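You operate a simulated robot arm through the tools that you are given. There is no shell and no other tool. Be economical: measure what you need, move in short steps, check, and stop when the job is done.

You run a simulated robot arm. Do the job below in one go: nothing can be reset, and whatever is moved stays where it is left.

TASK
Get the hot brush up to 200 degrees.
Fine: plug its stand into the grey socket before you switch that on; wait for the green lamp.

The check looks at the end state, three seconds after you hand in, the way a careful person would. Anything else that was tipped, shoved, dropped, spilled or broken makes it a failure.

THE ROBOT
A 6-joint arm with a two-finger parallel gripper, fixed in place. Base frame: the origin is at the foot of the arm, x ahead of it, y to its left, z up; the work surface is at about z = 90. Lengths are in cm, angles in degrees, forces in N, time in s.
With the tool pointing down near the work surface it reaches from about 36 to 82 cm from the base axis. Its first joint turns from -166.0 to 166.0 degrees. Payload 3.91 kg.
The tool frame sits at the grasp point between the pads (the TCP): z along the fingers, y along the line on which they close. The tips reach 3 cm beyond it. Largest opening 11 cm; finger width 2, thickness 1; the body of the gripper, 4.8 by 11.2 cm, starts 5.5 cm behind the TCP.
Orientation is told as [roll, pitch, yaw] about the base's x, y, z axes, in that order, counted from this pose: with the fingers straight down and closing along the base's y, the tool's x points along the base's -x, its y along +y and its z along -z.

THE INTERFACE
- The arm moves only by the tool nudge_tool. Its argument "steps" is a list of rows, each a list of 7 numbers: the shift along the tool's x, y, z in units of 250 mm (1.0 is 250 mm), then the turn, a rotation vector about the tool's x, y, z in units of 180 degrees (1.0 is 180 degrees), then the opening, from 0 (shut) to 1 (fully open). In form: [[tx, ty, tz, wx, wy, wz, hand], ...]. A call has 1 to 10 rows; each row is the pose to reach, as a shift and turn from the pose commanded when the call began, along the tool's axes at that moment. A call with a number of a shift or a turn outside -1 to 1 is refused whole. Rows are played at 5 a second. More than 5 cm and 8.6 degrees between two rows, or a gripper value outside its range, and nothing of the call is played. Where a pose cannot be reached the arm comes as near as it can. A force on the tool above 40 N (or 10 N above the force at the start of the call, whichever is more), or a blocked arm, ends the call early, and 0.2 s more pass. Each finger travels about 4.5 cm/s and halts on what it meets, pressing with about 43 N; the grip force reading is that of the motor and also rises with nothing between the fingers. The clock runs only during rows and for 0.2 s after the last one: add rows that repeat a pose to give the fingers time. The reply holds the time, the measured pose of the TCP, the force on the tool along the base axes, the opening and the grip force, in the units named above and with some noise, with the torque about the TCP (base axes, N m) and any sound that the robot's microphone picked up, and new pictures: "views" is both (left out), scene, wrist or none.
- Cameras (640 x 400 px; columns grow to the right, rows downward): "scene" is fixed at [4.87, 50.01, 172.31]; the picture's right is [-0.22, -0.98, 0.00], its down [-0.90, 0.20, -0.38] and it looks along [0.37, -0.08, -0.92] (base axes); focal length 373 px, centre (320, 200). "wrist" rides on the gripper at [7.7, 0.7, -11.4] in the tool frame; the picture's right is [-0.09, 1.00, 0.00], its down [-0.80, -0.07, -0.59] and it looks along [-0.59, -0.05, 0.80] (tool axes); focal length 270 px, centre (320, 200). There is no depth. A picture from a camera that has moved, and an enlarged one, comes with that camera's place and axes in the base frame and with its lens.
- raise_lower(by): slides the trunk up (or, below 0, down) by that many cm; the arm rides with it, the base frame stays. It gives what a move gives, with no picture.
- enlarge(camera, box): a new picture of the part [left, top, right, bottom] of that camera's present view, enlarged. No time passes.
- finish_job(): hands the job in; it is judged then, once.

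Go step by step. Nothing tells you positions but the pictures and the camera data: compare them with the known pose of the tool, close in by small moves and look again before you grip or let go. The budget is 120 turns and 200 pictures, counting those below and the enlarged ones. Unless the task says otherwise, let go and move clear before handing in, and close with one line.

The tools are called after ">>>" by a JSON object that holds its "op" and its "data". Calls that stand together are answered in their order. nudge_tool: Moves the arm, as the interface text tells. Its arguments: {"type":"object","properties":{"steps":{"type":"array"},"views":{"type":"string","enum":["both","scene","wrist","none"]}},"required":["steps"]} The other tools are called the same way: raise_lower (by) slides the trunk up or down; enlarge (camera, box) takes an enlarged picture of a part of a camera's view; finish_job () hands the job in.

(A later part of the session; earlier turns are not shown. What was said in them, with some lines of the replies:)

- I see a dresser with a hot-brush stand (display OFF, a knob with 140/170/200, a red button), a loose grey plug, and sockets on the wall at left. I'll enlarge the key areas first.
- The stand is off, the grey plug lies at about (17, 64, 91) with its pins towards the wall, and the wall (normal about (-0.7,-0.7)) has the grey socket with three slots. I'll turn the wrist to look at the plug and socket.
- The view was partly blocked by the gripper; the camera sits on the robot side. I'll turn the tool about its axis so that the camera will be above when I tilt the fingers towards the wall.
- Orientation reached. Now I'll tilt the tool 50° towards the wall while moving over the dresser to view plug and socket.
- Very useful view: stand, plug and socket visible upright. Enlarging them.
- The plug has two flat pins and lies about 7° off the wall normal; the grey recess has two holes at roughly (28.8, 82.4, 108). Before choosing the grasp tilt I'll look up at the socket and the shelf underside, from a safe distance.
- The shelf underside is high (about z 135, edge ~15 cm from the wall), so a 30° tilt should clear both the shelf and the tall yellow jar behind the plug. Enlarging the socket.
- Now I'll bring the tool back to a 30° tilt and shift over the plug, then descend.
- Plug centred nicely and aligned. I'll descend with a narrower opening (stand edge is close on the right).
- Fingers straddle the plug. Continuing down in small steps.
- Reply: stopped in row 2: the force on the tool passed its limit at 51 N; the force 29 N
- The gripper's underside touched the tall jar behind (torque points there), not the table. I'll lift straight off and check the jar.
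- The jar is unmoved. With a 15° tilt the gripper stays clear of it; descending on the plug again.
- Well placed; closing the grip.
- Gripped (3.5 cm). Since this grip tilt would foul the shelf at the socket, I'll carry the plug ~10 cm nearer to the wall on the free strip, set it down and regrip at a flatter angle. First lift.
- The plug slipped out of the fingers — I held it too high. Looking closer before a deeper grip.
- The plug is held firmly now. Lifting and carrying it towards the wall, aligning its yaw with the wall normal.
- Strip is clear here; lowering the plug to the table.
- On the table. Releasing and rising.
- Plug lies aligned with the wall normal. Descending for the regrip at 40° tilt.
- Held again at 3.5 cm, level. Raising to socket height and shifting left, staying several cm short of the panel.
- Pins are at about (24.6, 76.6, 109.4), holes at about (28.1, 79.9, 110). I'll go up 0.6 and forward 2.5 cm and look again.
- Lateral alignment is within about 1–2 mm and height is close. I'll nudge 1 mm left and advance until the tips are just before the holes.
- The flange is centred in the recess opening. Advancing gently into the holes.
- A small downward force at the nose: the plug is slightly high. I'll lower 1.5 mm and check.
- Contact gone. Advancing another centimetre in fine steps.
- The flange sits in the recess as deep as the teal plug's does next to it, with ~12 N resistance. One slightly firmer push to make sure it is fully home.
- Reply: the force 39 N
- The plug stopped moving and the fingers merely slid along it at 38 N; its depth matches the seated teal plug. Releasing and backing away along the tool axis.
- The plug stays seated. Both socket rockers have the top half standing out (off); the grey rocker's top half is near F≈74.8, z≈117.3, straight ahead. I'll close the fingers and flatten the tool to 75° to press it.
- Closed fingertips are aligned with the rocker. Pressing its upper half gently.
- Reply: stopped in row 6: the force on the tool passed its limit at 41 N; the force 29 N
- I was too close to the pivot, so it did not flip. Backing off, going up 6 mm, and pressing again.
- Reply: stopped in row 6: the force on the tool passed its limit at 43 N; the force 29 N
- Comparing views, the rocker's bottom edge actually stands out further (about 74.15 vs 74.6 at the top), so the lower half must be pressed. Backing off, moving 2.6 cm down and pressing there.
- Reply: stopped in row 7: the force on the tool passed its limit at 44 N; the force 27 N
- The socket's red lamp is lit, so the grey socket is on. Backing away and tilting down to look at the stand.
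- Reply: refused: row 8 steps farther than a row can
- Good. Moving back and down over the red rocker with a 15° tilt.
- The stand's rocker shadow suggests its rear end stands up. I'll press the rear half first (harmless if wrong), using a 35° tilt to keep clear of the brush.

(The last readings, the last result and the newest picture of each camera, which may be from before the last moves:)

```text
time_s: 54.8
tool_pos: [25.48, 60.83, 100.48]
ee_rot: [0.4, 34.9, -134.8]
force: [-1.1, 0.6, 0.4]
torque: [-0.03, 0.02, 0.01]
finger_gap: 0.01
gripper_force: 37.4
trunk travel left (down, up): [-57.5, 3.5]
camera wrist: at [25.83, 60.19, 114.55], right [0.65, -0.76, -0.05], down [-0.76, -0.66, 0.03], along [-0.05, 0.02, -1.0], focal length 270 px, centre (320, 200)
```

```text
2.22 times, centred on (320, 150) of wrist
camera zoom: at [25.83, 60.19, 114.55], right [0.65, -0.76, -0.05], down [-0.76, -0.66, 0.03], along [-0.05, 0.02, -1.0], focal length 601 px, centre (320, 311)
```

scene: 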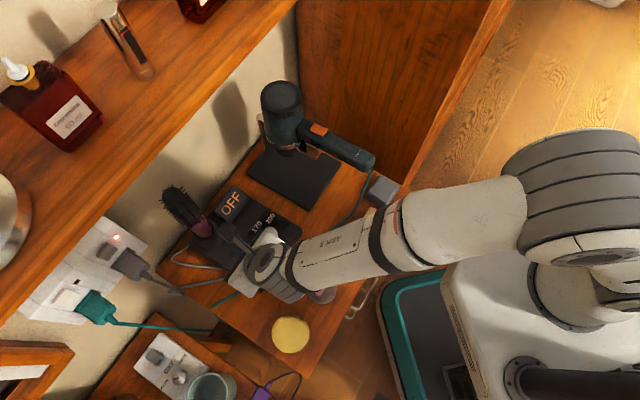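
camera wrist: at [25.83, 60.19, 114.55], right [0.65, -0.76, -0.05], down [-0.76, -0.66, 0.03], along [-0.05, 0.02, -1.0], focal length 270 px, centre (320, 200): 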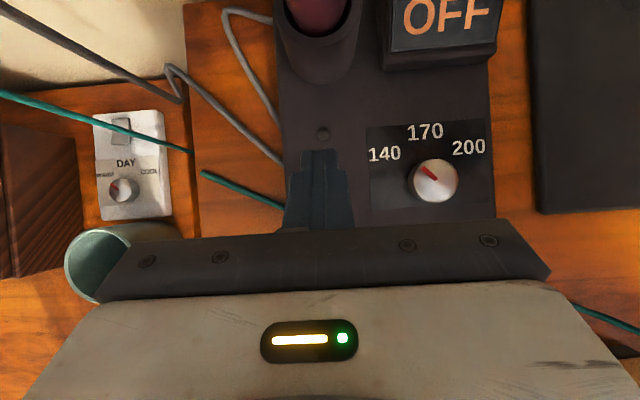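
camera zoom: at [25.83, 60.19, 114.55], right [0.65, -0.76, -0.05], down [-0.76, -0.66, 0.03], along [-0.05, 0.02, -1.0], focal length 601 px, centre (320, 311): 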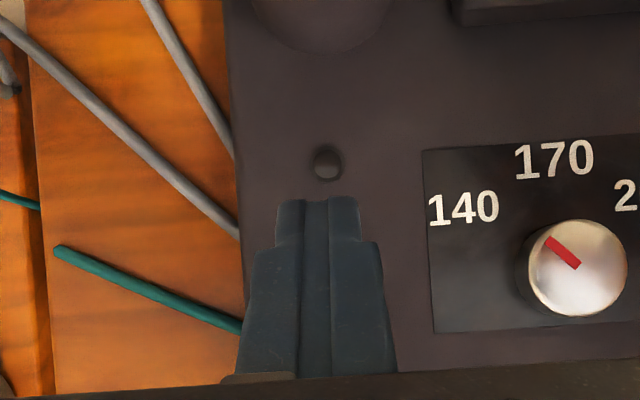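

>>> {"op": "nudge_tool", "data": {"steps": [[-0.0115, 0, 0.0164, 0, 0, 0, 0], [-0.023, 0, 0.0328, 0, 0, 0, 0], [-0.0344, 0, 0.0491, 0, 0, 0, 0], [-0.0436, 0, 0.0622, 0, 0, 0, 0], [-0.0528, 0, 0.0753, 0, 0, 0, 0], [-0.062, 0, 0.0884, 0, 0, 0, 0], [-0.0689, 0, 0.0982, 0, 0, 0, 0], [-0.0758, 0, 0.108, 0, 0, 0, 0], [-0.0827, 0, 0.118, 0, 0, 0, 0]]}}

```text
time_s: 56.8
tool_pos: [25.5, 60.86, 96.94]
ee_rot: [0.3, 35.1, -134.7]
force: [0.2, 0.4, -0.5]
torque: [0.01, 0.0, -0.02]
finger_gap: 0.0
gripper_force: 37.8
trunk travel left (down, up): [-57.5, 3.5]
camera wrist: at [25.94, 60.18, 110.94], right [0.65, -0.76, -0.05], down [-0.76, -0.65, 0.03], along [-0.05, 0.02, -1.0], focal length 270 px, centre (320, 200)
```

scene: 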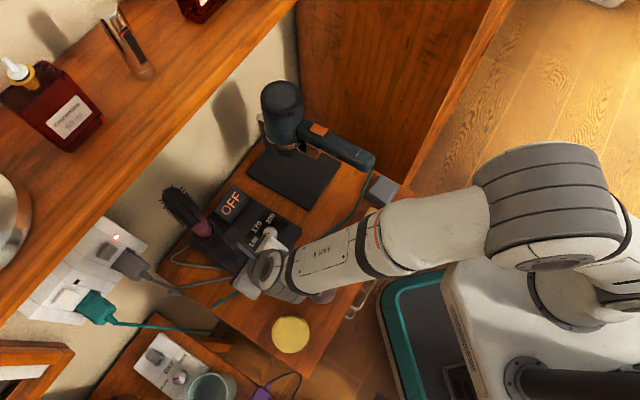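
wrist: 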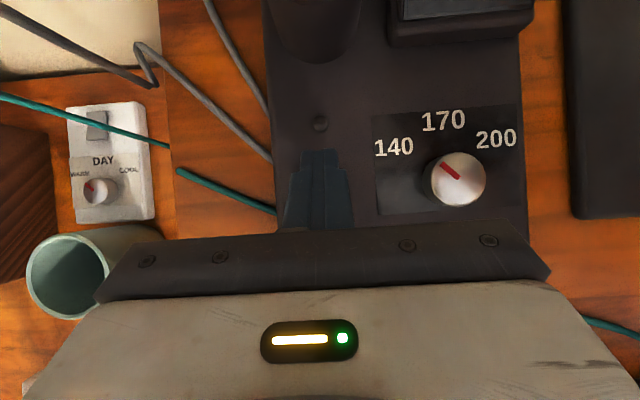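

No contact yet (tip lowest edge near z 93.9). Continuing down slowly.

>>> {"op": "nudge_tool", "data": {"steps": [[-0.0057, 0, 0.0082, 0, 0, 0, 0], [-0.0115, 0, 0.0164, 0, 0, 0, 0], [-0.0172, 0, 0.0246, 0, 0, 0, 0], [-0.023, 0, 0.0328, 0, 0, 0, 0], [-0.0287, 0, 0.041, 0, 0, 0, 0], [-0.0344, 0, 0.0491, 0, 0, 0, 0], [-0.0402, 0, 0.0573, 0, 0, 0, 0]]}}

```text
time_s: 57.9
tool_pos: [25.66, 60.98, 96.6]
ee_rot: [0.0, 35.7, -135.1]
force: [0.0, -2.3, 17.5]
torque: [0.21, -0.37, 0.03]
finger_gap: 0.0
gripper_force: 37.3
trunk travel left (down, up): [-57.5, 3.5]
stopped in row 5: the force on the tool passed its limit at 43 N (the readings are from after the stop); the commanded pose is now the measured one
camera wrist: at [25.93, 60.31, 110.57], right [0.65, -0.76, -0.05], down [-0.76, -0.65, 0.02], along [-0.05, 0.03, -1.0], focal length 270 px, centre (320, 200)
```

scene: 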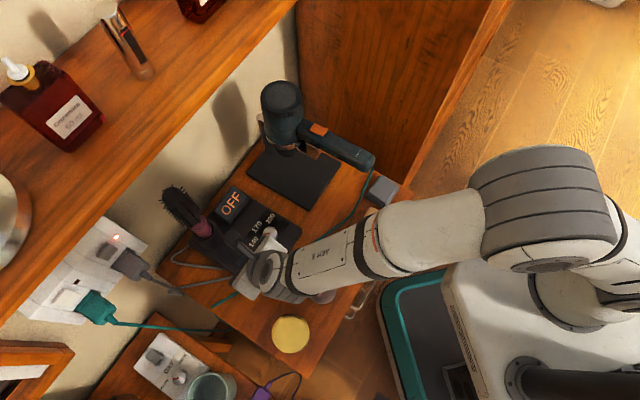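
wrist: 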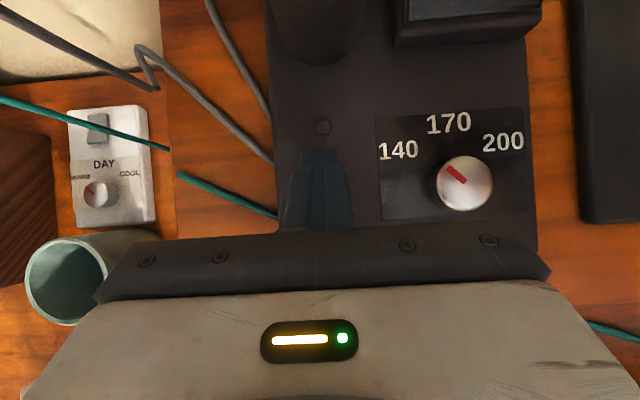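

Pressing the rear did nothing, so the front half is the raised one. Lifting, moving 3 cm towards the front and pressing there at 20° tilt.

>>> {"op": "nudge_tool", "data": {"steps": [[0.03, 0, -0.04, 0, 0, 0, 0], [0.051, 0, -0.071, 0, 0, 0, 0], [0.02, 0, -0.1, 0, -0.04, 0, 0], [-0.018, 0, -0.122, 0, -0.087, 0, 0]], "views": "wrist"}}

>>> {"op": "enlarge", "data": {"camera": "wrist", "box": [240, 80, 400, 220]}}

```text
time_s: 58.9
tool_pos: [24.07, 59.5, 98.7]
ee_rot: [0.1, 19.7, -135.0]
force: [0.4, -0.7, -0.5]
torque: [0.01, 0.0, 0.0]
finger_gap: 0.0
gripper_force: 38.3
trunk travel left (down, up): [-57.5, 3.5]
camera wrist: at [27.13, 61.46, 112.24], right [0.65, -0.76, -0.03], down [-0.73, -0.62, 0.29], along [-0.24, -0.17, -0.96], focal length 270 px, centre (320, 200)
```

wrist: 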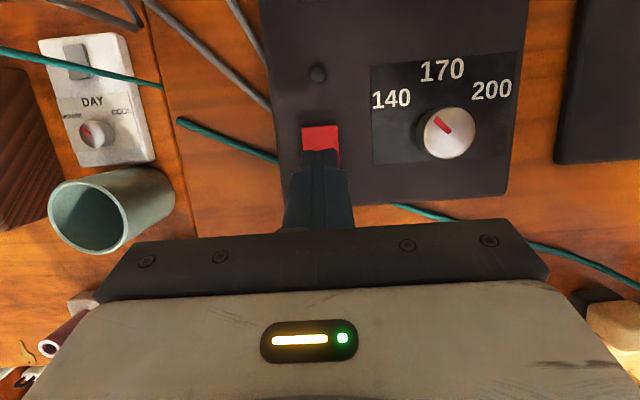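

```text
2.86 times, centred on (320, 150) of wrist
camera zoom: at [27.13, 61.46, 112.24], right [0.65, -0.76, -0.03], down [-0.73, -0.62, 0.29], along [-0.24, -0.17, -0.96], focal length 772 px, centre (320, 343)
```

zoom: 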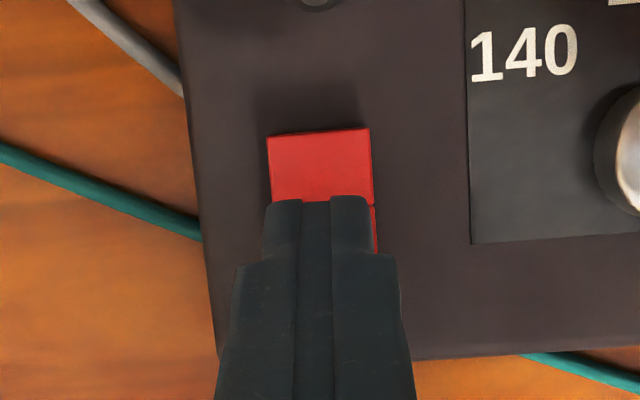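

>>> {"op": "nudge_tool", "data": {"steps": [[-0.0041, 0.003, 0.0113, 0, 0, 0, 0], [-0.0082, 0.005, 0.0226, 0, 0, 0, 0], [-0.0123, 0.005, 0.0338, 0, 0, 0, 0], [-0.0164, 0.005, 0.0451, 0, 0, 0, 0], [-0.0205, 0.005, 0.0564, 0, 0, 0, 0], [-0.0246, 0.005, 0.0677, 0, 0, 0, 0], [-0.0287, 0.005, 0.079, 0, 0, 0, 0], [-0.0328, 0.005, 0.0902, 0, 0, 0, 0]]}}

```text
time_s: 60.9
tool_pos: [24.25, 59.56, 97.01]
ee_rot: [-0.1, 20.4, -135.1]
force: [-5.2, -7.8, 18.2]
torque: [-0.24, 0.15, 0.02]
finger_gap: 0.01
gripper_force: 37.5
trunk travel left (down, up): [-57.5, 3.5]
stopped in row 8: the force on the tool passed its limit at 41 N (the readings are from after the stop); the commanded pose is now the measured one
camera wrist: at [27.13, 61.37, 110.55], right [0.65, -0.76, -0.03], down [-0.73, -0.63, 0.28], along [-0.23, -0.15, -0.96], focal length 270 px, centre (320, 200)
```

scene: 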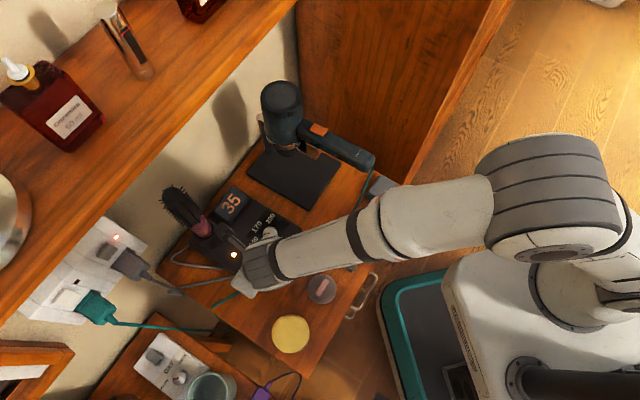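
wrist: 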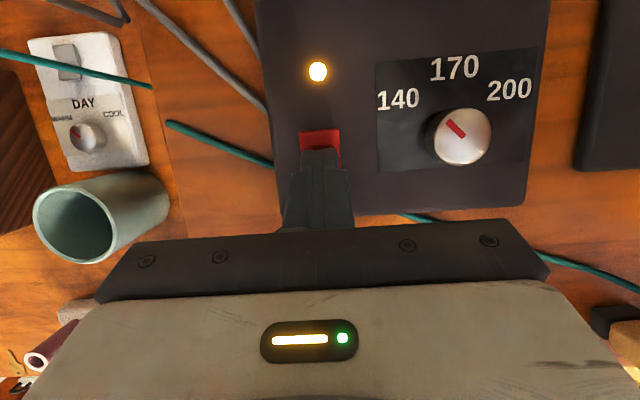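

The stand is on: display shows 35 and the lamp glows amber (heating). Now the knob at about (31.2, 55.4, top 95.7). Lifting and turning the tool vertical.

>>> {"op": "nudge_tool", "data": {"steps": [[0.014, 0, -0.037, 0, 0, 0, 0], [0.03, 0, -0.11, 0, 0, 0, 0.2], [0.03, 0, -0.2, 0, -0.04, 0, 0.3], [0.03, 0, -0.29, 0, -0.08, 0, 0.4], [0.027, 0, -0.38, 0, -0.113, 0, 0.5], [0.027, 0, -0.417, 0, -0.113, 0, 0.5]], "views": "none"}}

>>> {"op": "nudge_tool", "data": {"steps": [[0, 0, 0, 0, 0, 0.046, 0.5], [0, 0, 0, 0, 0, 0.092, 0.5], [0, 0, 0, 0, 0, 0.138, 0.5], [0, 0, 0, 0, 0, 0.184, 0.5], [0, 0, 0, 0, 0, 0.23, 0.5], [0, 0, 0, 0, 0, 0.276, 0.5], [0, 0, 0, 0, 0, 0.322, 0.5], [0, 0, 0, 0, 0, 0.368, 0.5], [0, 0, 0, 0, 0, 0.414, 0.5], [0, 0, 0, 0, 0, 0.46, 0.5]], "views": "none"}}

>>> {"op": "nudge_tool", "data": {"steps": [[0, 0, 0, 0, 0, 0.046, 0.5], [0, 0, 0, 0, 0, 0.092, 0.5], [0, 0, 0, 0, 0, 0.138, 0.5], [0, 0, 0, 0, 0, 0.184, 0.5], [0, 0, 0, 0, 0, 0.23, 0.5], [0, 0, 0, 0, 0, 0.262, 0.5]], "views": "both"}}

```text
time_s: 62.2
tool_pos: [22.22, 57.61, 106.76]
ee_rot: [-0.1, -0.2, -134.9]
force: [0.3, -0.3, 1.5]
torque: [-0.07, -0.02, 0.0]
finger_gap: 5.5
gripper_force: 0.0
trunk travel left (down, up): [-57.5, 3.5]
```

```text
time_s: 64.5
tool_pos: [22.19, 57.71, 106.73]
ee_rot: [0.2, -0.2, 142.0]
force: [0.3, 1.0, 0.4]
torque: [-0.03, 0.02, -0.02]
finger_gap: 5.52
gripper_force: 0.1
trunk travel left (down, up): [-57.5, 3.5]
```

```text
time_s: 65.8
tool_pos: [22.16, 57.61, 106.59]
ee_rot: [0.3, -0.1, 94.9]
force: [0.9, 0.7, -0.5]
torque: [-0.01, 0.0, -0.01]
finger_gap: 5.48
gripper_force: 0.0
trunk travel left (down, up): [-57.5, 3.5]
camera wrist: at [22.41, 49.91, 118.26], right [-1.0, 0.0, 0.0], down [0.0, 0.8, 0.59], along [0.0, 0.59, -0.8], focal length 270 px, centre (320, 200)
```

scene: 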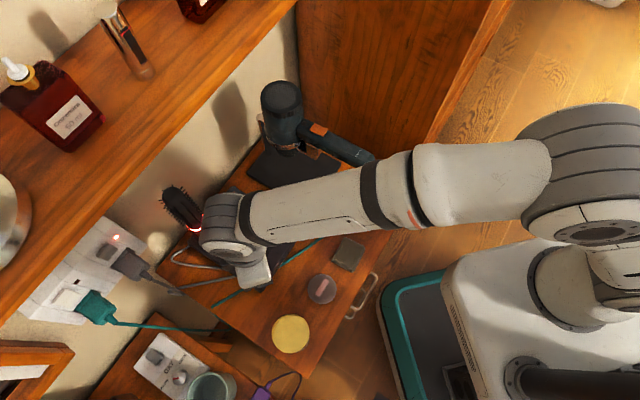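
wrist: 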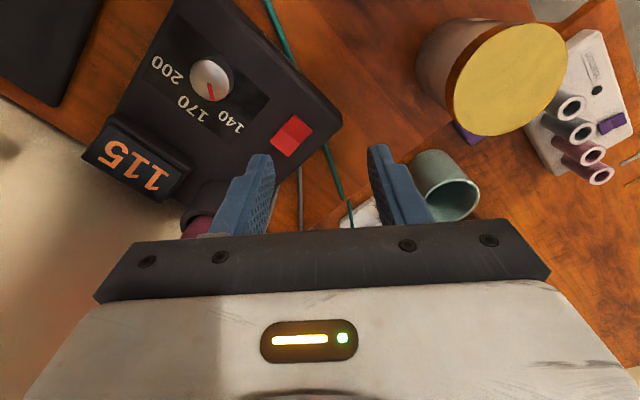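

The display reads 115 and the jar is still in place. Moving over the knob.

>>> {"op": "nudge_tool", "data": {"steps": [[0.03, -0.08, 0.02, 0, 0, 0, 0.5], [0.06, -0.17, 0.05, 0, 0, 0, 0.5], [0.1, -0.26, 0.09, 0, 0, 0, 0.5], [0.127, -0.346, 0.13, 0, 0, 0, 0.5]]}}

>>> {"op": "enlarge", "data": {"camera": "wrist", "box": [220, 80, 420, 240]}}

```text
time_s: 66.8
tool_pos: [31.08, 55.26, 103.45]
ee_rot: [0.2, 0.0, 95.2]
force: [0.3, -0.1, 0.1]
torque: [0.04, 0.01, 0.01]
finger_gap: 5.51
gripper_force: 0.1
trunk travel left (down, up): [-57.5, 3.5]
camera wrist: at [31.27, 47.56, 115.03], right [-1.0, 0.0, 0.0], down [0.0, 0.8, 0.59], along [0.0, 0.59, -0.8], focal length 270 px, centre (320, 200)
```

scene: 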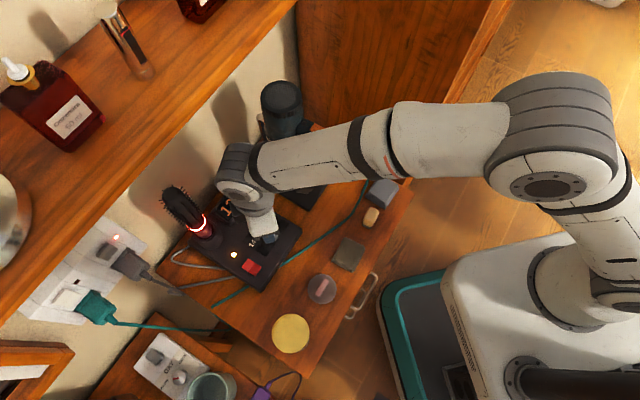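
wrist: 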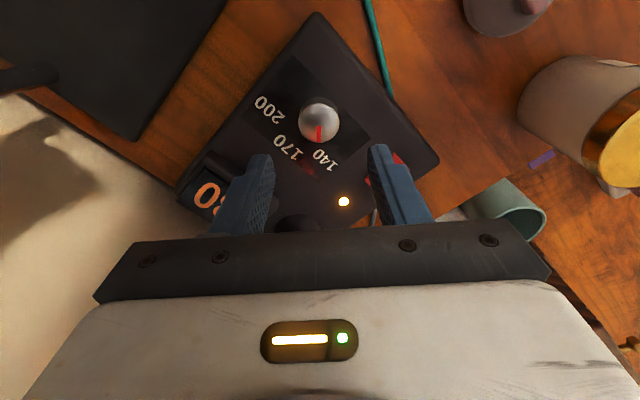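

```text
2.50 times, centred on (320, 160) of wrist
camera zoom: at [31.27, 47.56, 115.03], right [-1.0, 0.0, 0.0], down [0.0, 0.8, 0.59], along [0.0, 0.59, -0.8], focal length 676 px, centre (320, 300)
```

zoom: 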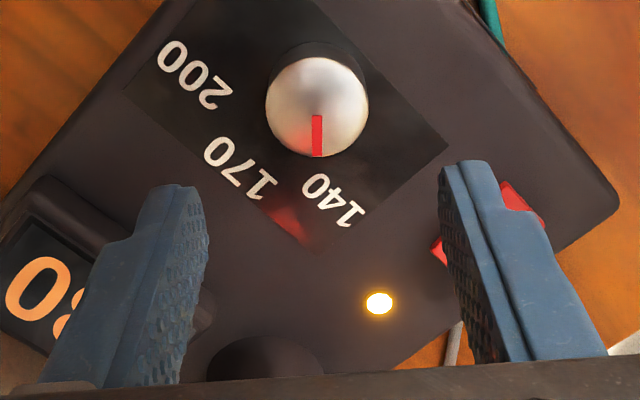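

Pointer heads +90° (base), the 200 label lies at about −5°, so about 95° clockwise is needed. Descending around the knob.

>>> {"op": "nudge_tool", "data": {"steps": [[0.0127, -0.007, 0.06, 0, 0, 0, 0.5], [0.0127, -0.007, 0.13, 0, 0, 0, 0.5], [0.0127, -0.007, 0.19, 0, 0, 0, 0.5], [0.0127, -0.007, 0.23, 0, 0, 0, 0.5], [0.0127, -0.007, 0.252, 0, 0, 0, 0.5]], "views": "wrist"}}

>>> {"op": "enlarge", "data": {"camera": "wrist", "box": [220, 80, 420, 240]}}

```text
time_s: 68.0
tool_pos: [31.31, 54.88, 97.11]
ee_rot: [0.2, 0.1, 95.0]
force: [-0.1, -0.1, -0.1]
torque: [0.03, -0.02, -0.02]
finger_gap: 5.49
gripper_force: 0.0
trunk travel left (down, up): [-57.5, 3.5]
camera wrist: at [31.5, 47.18, 108.75], right [-1.0, 0.0, 0.0], down [0.0, 0.8, 0.59], along [0.0, 0.59, -0.8], focal length 270 px, centre (320, 200)
```

wrist: 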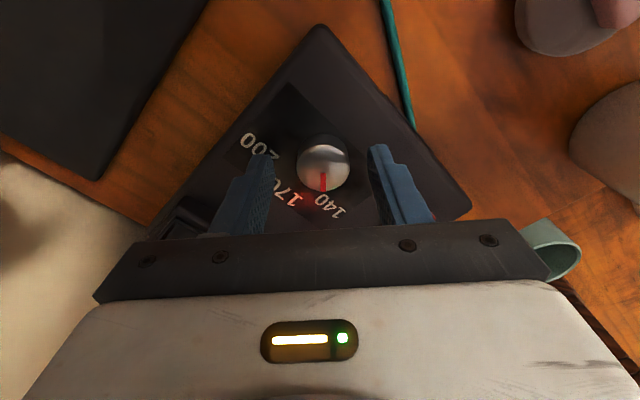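

```text
2.50 times, centred on (320, 160) of wrist
camera zoom: at [31.5, 47.18, 108.75], right [-1.0, 0.0, 0.0], down [0.0, 0.8, 0.59], along [0.0, 0.59, -0.8], focal length 676 px, centre (320, 300)
```

zoom: 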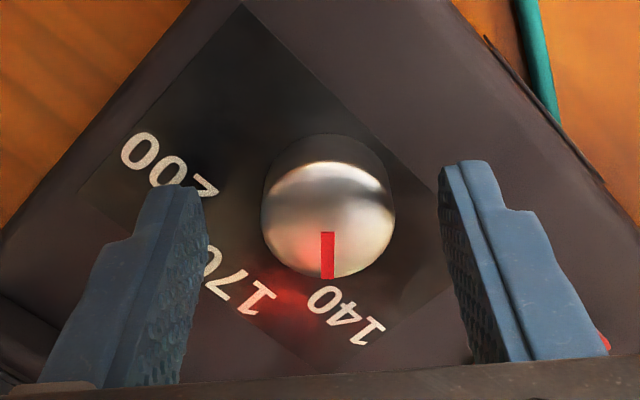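

>>> {"op": "nudge_tool", "data": {"steps": [[0, 0, 0.008, 0, 0, 0, 0.5], [0, 0, 0.016, 0, 0, 0, 0.5], [0, 0, 0.022, 0, 0, 0, 0.5]], "views": "none"}}

>>> {"op": "nudge_tool", "data": {"steps": [[0, 0, 0, 0, 0, 0, 0.35], [0, 0, 0, 0, 0, 0, 0.2], [0, 0, 0, 0, 0, 0, 0.15], [0, 0, 0, 0, 0, 0, 0.15], [0, 0, 0, 0, 0, 0, 0.15]], "views": "wrist"}}

>>> {"op": "enlarge", "data": {"camera": "wrist", "box": [220, 80, 420, 240]}}

```text
time_s: 68.8
tool_pos: [31.34, 54.82, 96.55]
ee_rot: [0.2, 0.0, 95.2]
force: [0.0, 0.0, 0.1]
torque: [0.0, -0.03, 0.01]
finger_gap: 5.51
gripper_force: 0.1
trunk travel left (down, up): [-57.5, 3.5]
```

```text
time_s: 70.0
tool_pos: [31.03, 54.94, 96.64]
ee_rot: [0.2, 0.1, 95.0]
force: [-16.2, -1.9, -3.7]
torque: [0.22, 0.22, 0.08]
finger_gap: 3.14
gripper_force: 45.4
trunk travel left (down, up): [-57.5, 3.5]
camera wrist: at [31.34, 47.21, 108.14], right [-1.0, 0.0, 0.0], down [0.0, 0.81, 0.59], along [0.0, 0.59, -0.81], focal length 270 px, centre (320, 200)
```

wrist: 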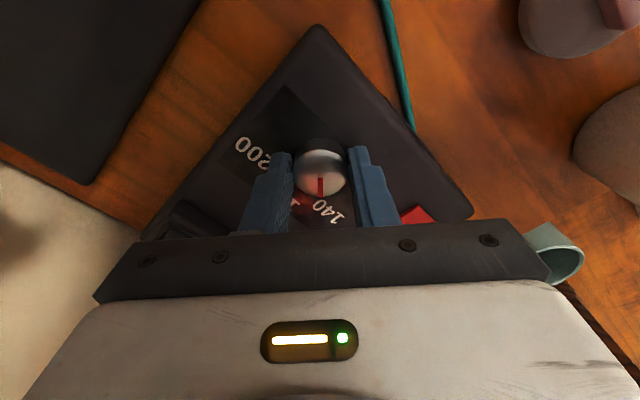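

```text
2.50 times, centred on (320, 160) of wrist
camera zoom: at [31.34, 47.21, 108.14], right [-1.0, 0.0, 0.0], down [0.0, 0.81, 0.59], along [0.0, 0.59, -0.81], focal length 676 px, centre (320, 300)
```

zoom: 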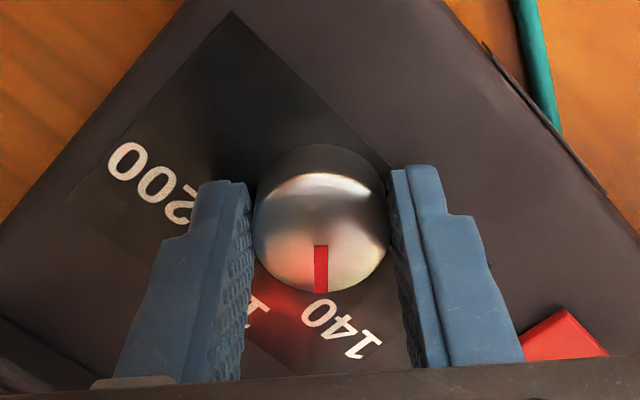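

Knob held (3.14 cm). There's a small side load, so I shift 3 mm to centre, then turn clockwise.

>>> {"op": "nudge_tool", "data": {"steps": [[0, 0.006, 0, 0, 0, 0, 0.15], [0, 0.011, 0, 0, 0, 0, 0.15], [0, 0.011, 0, 0, 0, 0.02, 0.15], [0, 0.011, 0, 0, 0, 0.05, 0.15], [0, 0.011, 0, 0, 0, 0.08, 0.15]], "views": "wrist"}}

>>> {"op": "enlarge", "data": {"camera": "wrist", "box": [220, 80, 420, 240]}}

```text
time_s: 71.2
tool_pos: [31.09, 54.8, 96.57]
ee_rot: [0.3, 0.0, 80.7]
force: [5.8, -1.6, -0.3]
torque: [0.5, -0.88, -0.04]
finger_gap: 3.15
gripper_force: 45.3
trunk travel left (down, up): [-57.5, 3.5]
camera wrist: at [29.34, 47.43, 108.13], right [-0.97, 0.25, 0.0], down [0.2, 0.78, 0.59], along [0.15, 0.58, -0.8], focal length 270 px, centre (320, 200)
```

wrist: 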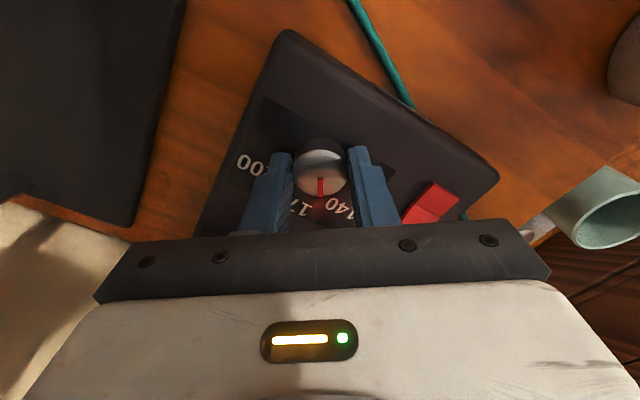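

```text
2.50 times, centred on (320, 160) of wrist
camera zoom: at [29.34, 47.43, 108.13], right [-0.97, 0.25, 0.0], down [0.2, 0.78, 0.59], along [0.15, 0.58, -0.8], focal length 676 px, centre (320, 300)
```

zoom: 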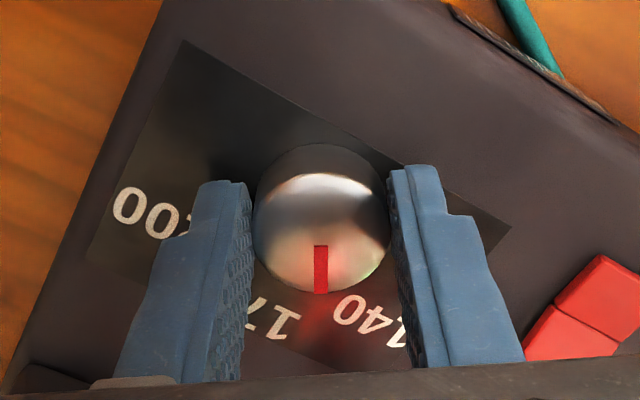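

The knob turns with the gripper. Continuing about 77° clockwise.

>>> {"op": "nudge_tool", "data": {"steps": [[0, 0, 0, 0, 0, 0.043, 0.15], [0, 0, 0, 0, 0, 0.086, 0.15], [0, 0, 0, 0, 0, 0.129, 0.15], [0, 0, 0, 0, 0, 0.172, 0.15], [0, 0, 0, 0, 0, 0.215, 0.15], [0, 0, 0, 0, 0, 0.258, 0.15], [0, 0, 0, 0, 0, 0.301, 0.15], [0, 0, 0, 0, 0, 0.344, 0.15], [0, 0, 0, 0, 0, 0.387, 0.15], [0, 0, 0, 0, 0, 0.425, 0.15]]}}

>>> {"op": "enlarge", "data": {"camera": "wrist", "box": [220, 80, 420, 240]}}

```text
time_s: 73.5
tool_pos: [30.85, 55.05, 96.52]
ee_rot: [0.0, 0.2, 4.0]
force: [-8.0, 23.4, 1.8]
torque: [0.36, 1.14, 0.04]
finger_gap: 3.15
gripper_force: 44.7
trunk travel left (down, up): [-57.5, 3.5]
camera wrist: at [23.33, 55.3, 108.16], right [0.02, 1.0, 0.0], down [0.81, -0.01, 0.59], along [0.59, -0.01, -0.81], focal length 270 px, centre (320, 200)
```

scene: 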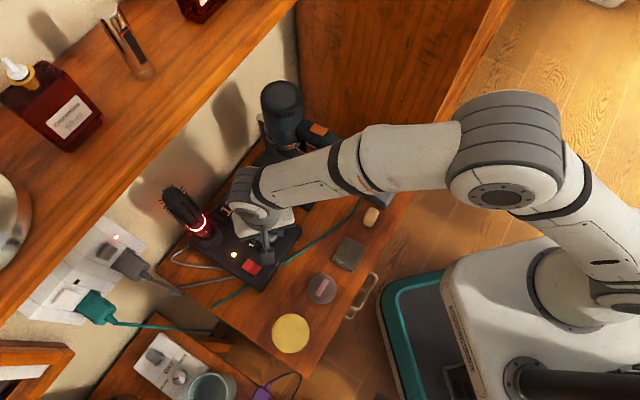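
wrist: 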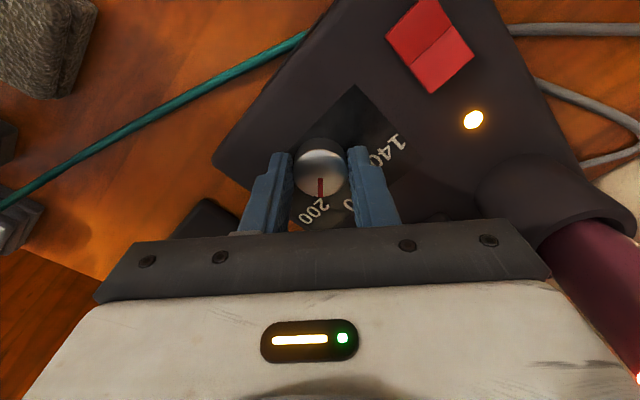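

```text
2.50 times, centred on (320, 160) of wrist
camera zoom: at [23.33, 55.3, 108.16], right [0.02, 1.0, 0.0], down [0.81, -0.01, 0.59], along [0.59, -0.01, -0.81], focal length 676 px, centre (320, 300)
```

zoom: 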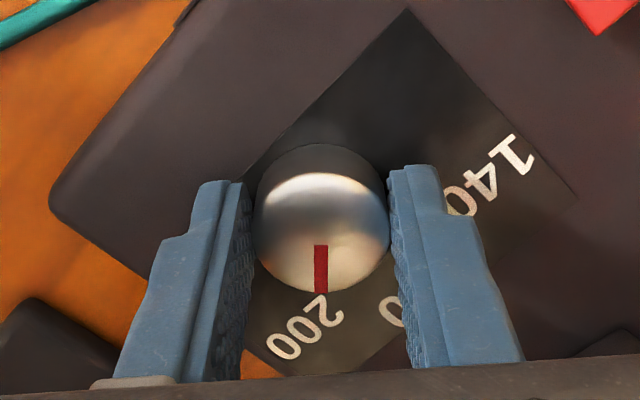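

Pointer is nearly at 200. A last ~4° with a re-centring shift to remove the side load, then release.

>>> {"op": "nudge_tool", "data": {"steps": [[0.002, 0.008, 0, 0, 0, 0, 0.15], [0.003, 0.012, 0, 0, 0, 0.012, 0.15], [0.003, 0.012, 0, 0, 0, 0.024, 0.15], [0.003, 0.012, 0, 0, 0, 0.024, 0.15]], "views": "none"}}

>>> {"op": "nudge_tool", "data": {"steps": [[0, 0, 0, 0, 0, 0, 0.35], [0, 0, 0, 0, 0, 0, 0.5], [0, 0, 0, 0, 0, 0, 0.5], [0, 0, -0.06, 0, 0, 0, 0.5], [0, 0, -0.13, 0, 0, 0, 0.5], [0, 0, -0.22, 0, 0, 0, 0.5]]}}

>>> {"op": "enlarge", "data": {"camera": "wrist", "box": [220, 40, 420, 200]}}

```text
time_s: 74.5
tool_pos: [30.79, 55.11, 96.56]
ee_rot: [-0.1, 0.2, -0.2]
force: [-5.3, 8.6, 2.1]
torque: [0.27, -0.4, 0.02]
finger_gap: 3.16
gripper_force: 44.9
trunk travel left (down, up): [-57.5, 3.5]
```

```text
time_s: 75.8
tool_pos: [30.89, 55.1, 101.81]
ee_rot: [0.0, 0.2, -0.2]
force: [-0.9, 0.4, 0.1]
torque: [-0.02, -0.01, -0.02]
finger_gap: 5.51
gripper_force: 0.0
trunk travel left (down, up): [-57.5, 3.5]
camera wrist: at [23.49, 55.8, 113.5], right [0.09, 1.0, 0.0], down [0.8, -0.07, 0.59], along [0.59, -0.05, -0.81], focal length 270 px, centre (320, 200)
```

scene: 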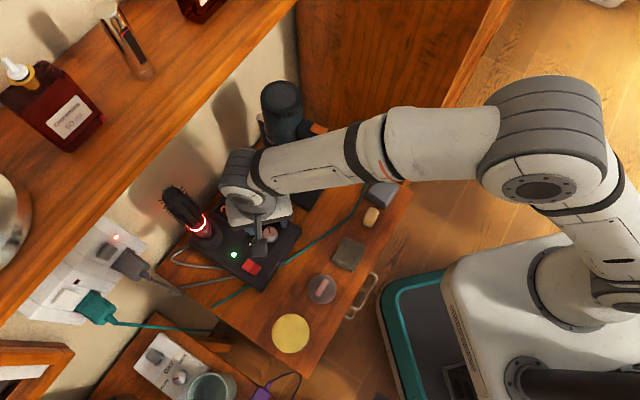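
wrist: 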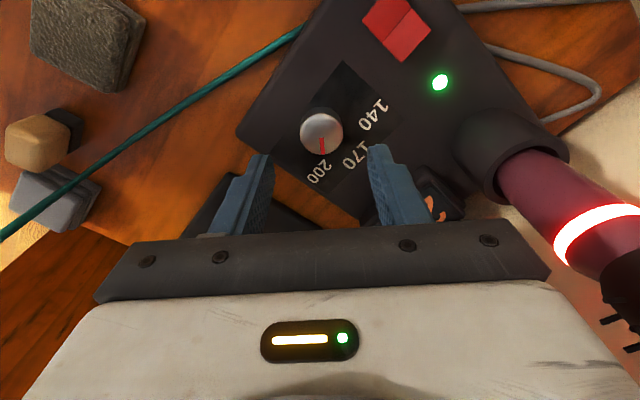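

```text
2.50 times, centred on (320, 120) of wrist
camera zoom: at [23.49, 55.8, 113.5], right [0.09, 1.0, 0.0], down [0.8, -0.07, 0.59], along [0.59, -0.05, -0.81], focal length 676 px, centre (320, 400)
```

zoom: 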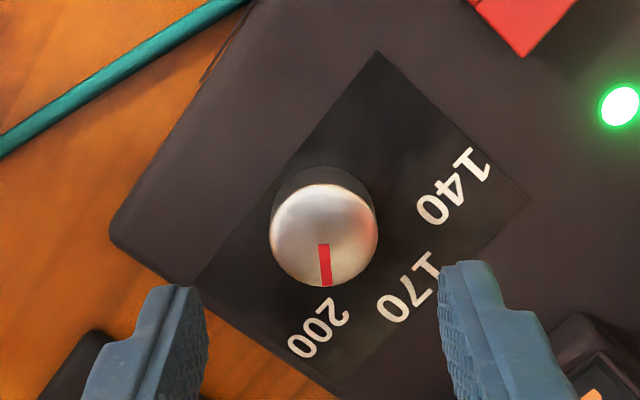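

The lamp is green. Rising and moving clear to read the display.

>>> {"op": "nudge_tool", "data": {"steps": [[0, 0, -0.15, 0, 0, 0, 0.5], [0, 0, -0.3, 0, 0, 0, 0.5], [0, 0, -0.45, 0, 0, 0, 0.5], [0.15, -0.05, -0.55, 0, 0, 0, 0.5], [0.3, -0.15, -0.65, 0, 0, 0, 0.5], [0.4, -0.3, -0.7, 0, 0, 0, 0.5], [0.4, -0.48, -0.7, 0, 0, 0, 0.5], [0.4, -0.66, -0.7, 0, 0, 0, 0.5], [0.4, -0.84, -0.7, 0, 0, 0, 0.5], [0.4, -1.0, -0.7, 0, 0, 0, 0.5]]}}

>>> {"op": "enlarge", "data": {"camera": "scene", "box": [150, 170, 330, 282]}}

```text
refused: row 5 steps farther than a row can; nothing moved
```

```text
3.56 times, centred on (240, 226) of scene
camera zoom: at [4.87, 50.01, 172.31], right [-0.22, -0.98, 0.0], down [-0.9, 0.2, -0.38], along [0.37, -0.08, -0.92], focal length 1327 px, centre (604, 108)
```

zoom: 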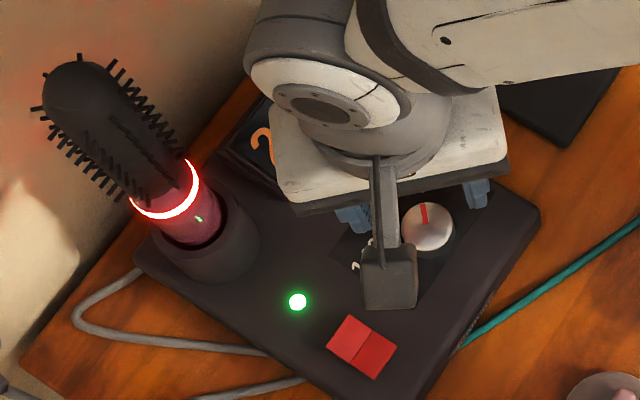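

>>> {"op": "nudge_tool", "data": {"steps": [[0, 0, -0.15, 0, 0, 0, 0.5], [0, 0, -0.3, 0, 0, 0, 0.5], [0, 0, -0.45, 0, 0, 0, 0.5], [0.12, -0.04, -0.53, 0, 0, 0, 0.5], [0.2, -0.15, -0.6, 0, 0, 0, 0.5], [0.25, -0.28, -0.66, 0, 0, 0, 0.5], [0.25, -0.44, -0.7, 0, 0, 0, 0.5], [0.25, -0.6, -0.7, 0, 0, 0, 0.5], [0.25, -0.76, -0.7, 0, 0, 0, 0.5], [0.25, -0.92, -0.7, 0, 0, 0, 0.5]]}}

>>> {"op": "enlarge", "data": {"camera": "scene", "box": [150, 170, 330, 282]}}

```text
time_s: 78.0
tool_pos: [24.73, 32.0, 119.77]
ee_rot: [0.2, 0.1, -0.2]
force: [0.4, -0.2, -0.2]
torque: [0.01, -0.01, 0.0]
finger_gap: 5.49
gripper_force: 0.0
trunk travel left (down, up): [-57.5, 3.5]
camera wrist: at [17.22, 32.66, 131.29], right [0.09, 1.0, 0.0], down [0.8, -0.07, 0.59], along [0.59, -0.05, -0.81], focal length 270 px, centre (320, 200)
```

scene: 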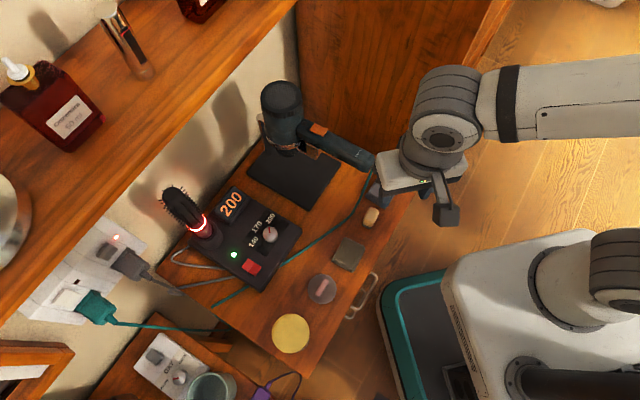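
wrist: 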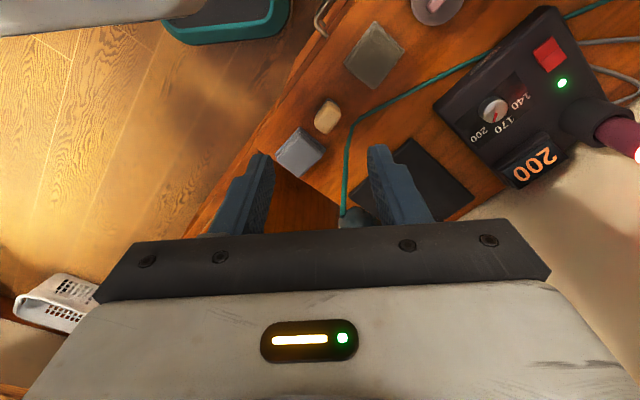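

```text
3.56 times, centred on (240, 226) of scene
camera zoom: at [4.87, 50.01, 172.31], right [-0.22, -0.98, 0.0], down [-0.9, 0.2, -0.38], along [0.37, -0.08, -0.92], focal length 1327 px, centre (604, 108)
```

zoom: 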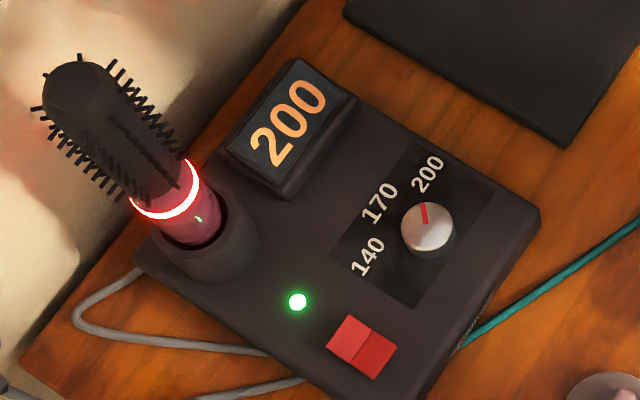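

The display shows 200, the lamp is green, the stand hasn't moved, and nothing else is out of place. The arm is clear, so I'm handing in.

>>> {"op": "finish_job", "data": {}}

```text
The job is handed in.
```

The hot brush is at 200 degrees with the green lamp lit: I plugged its stand into the grey socket first, then switched on the socket and the stand. My gripper bumped the yellow-lidded jar once while I was reaching for the plug, but it looked unmoved afterwards.
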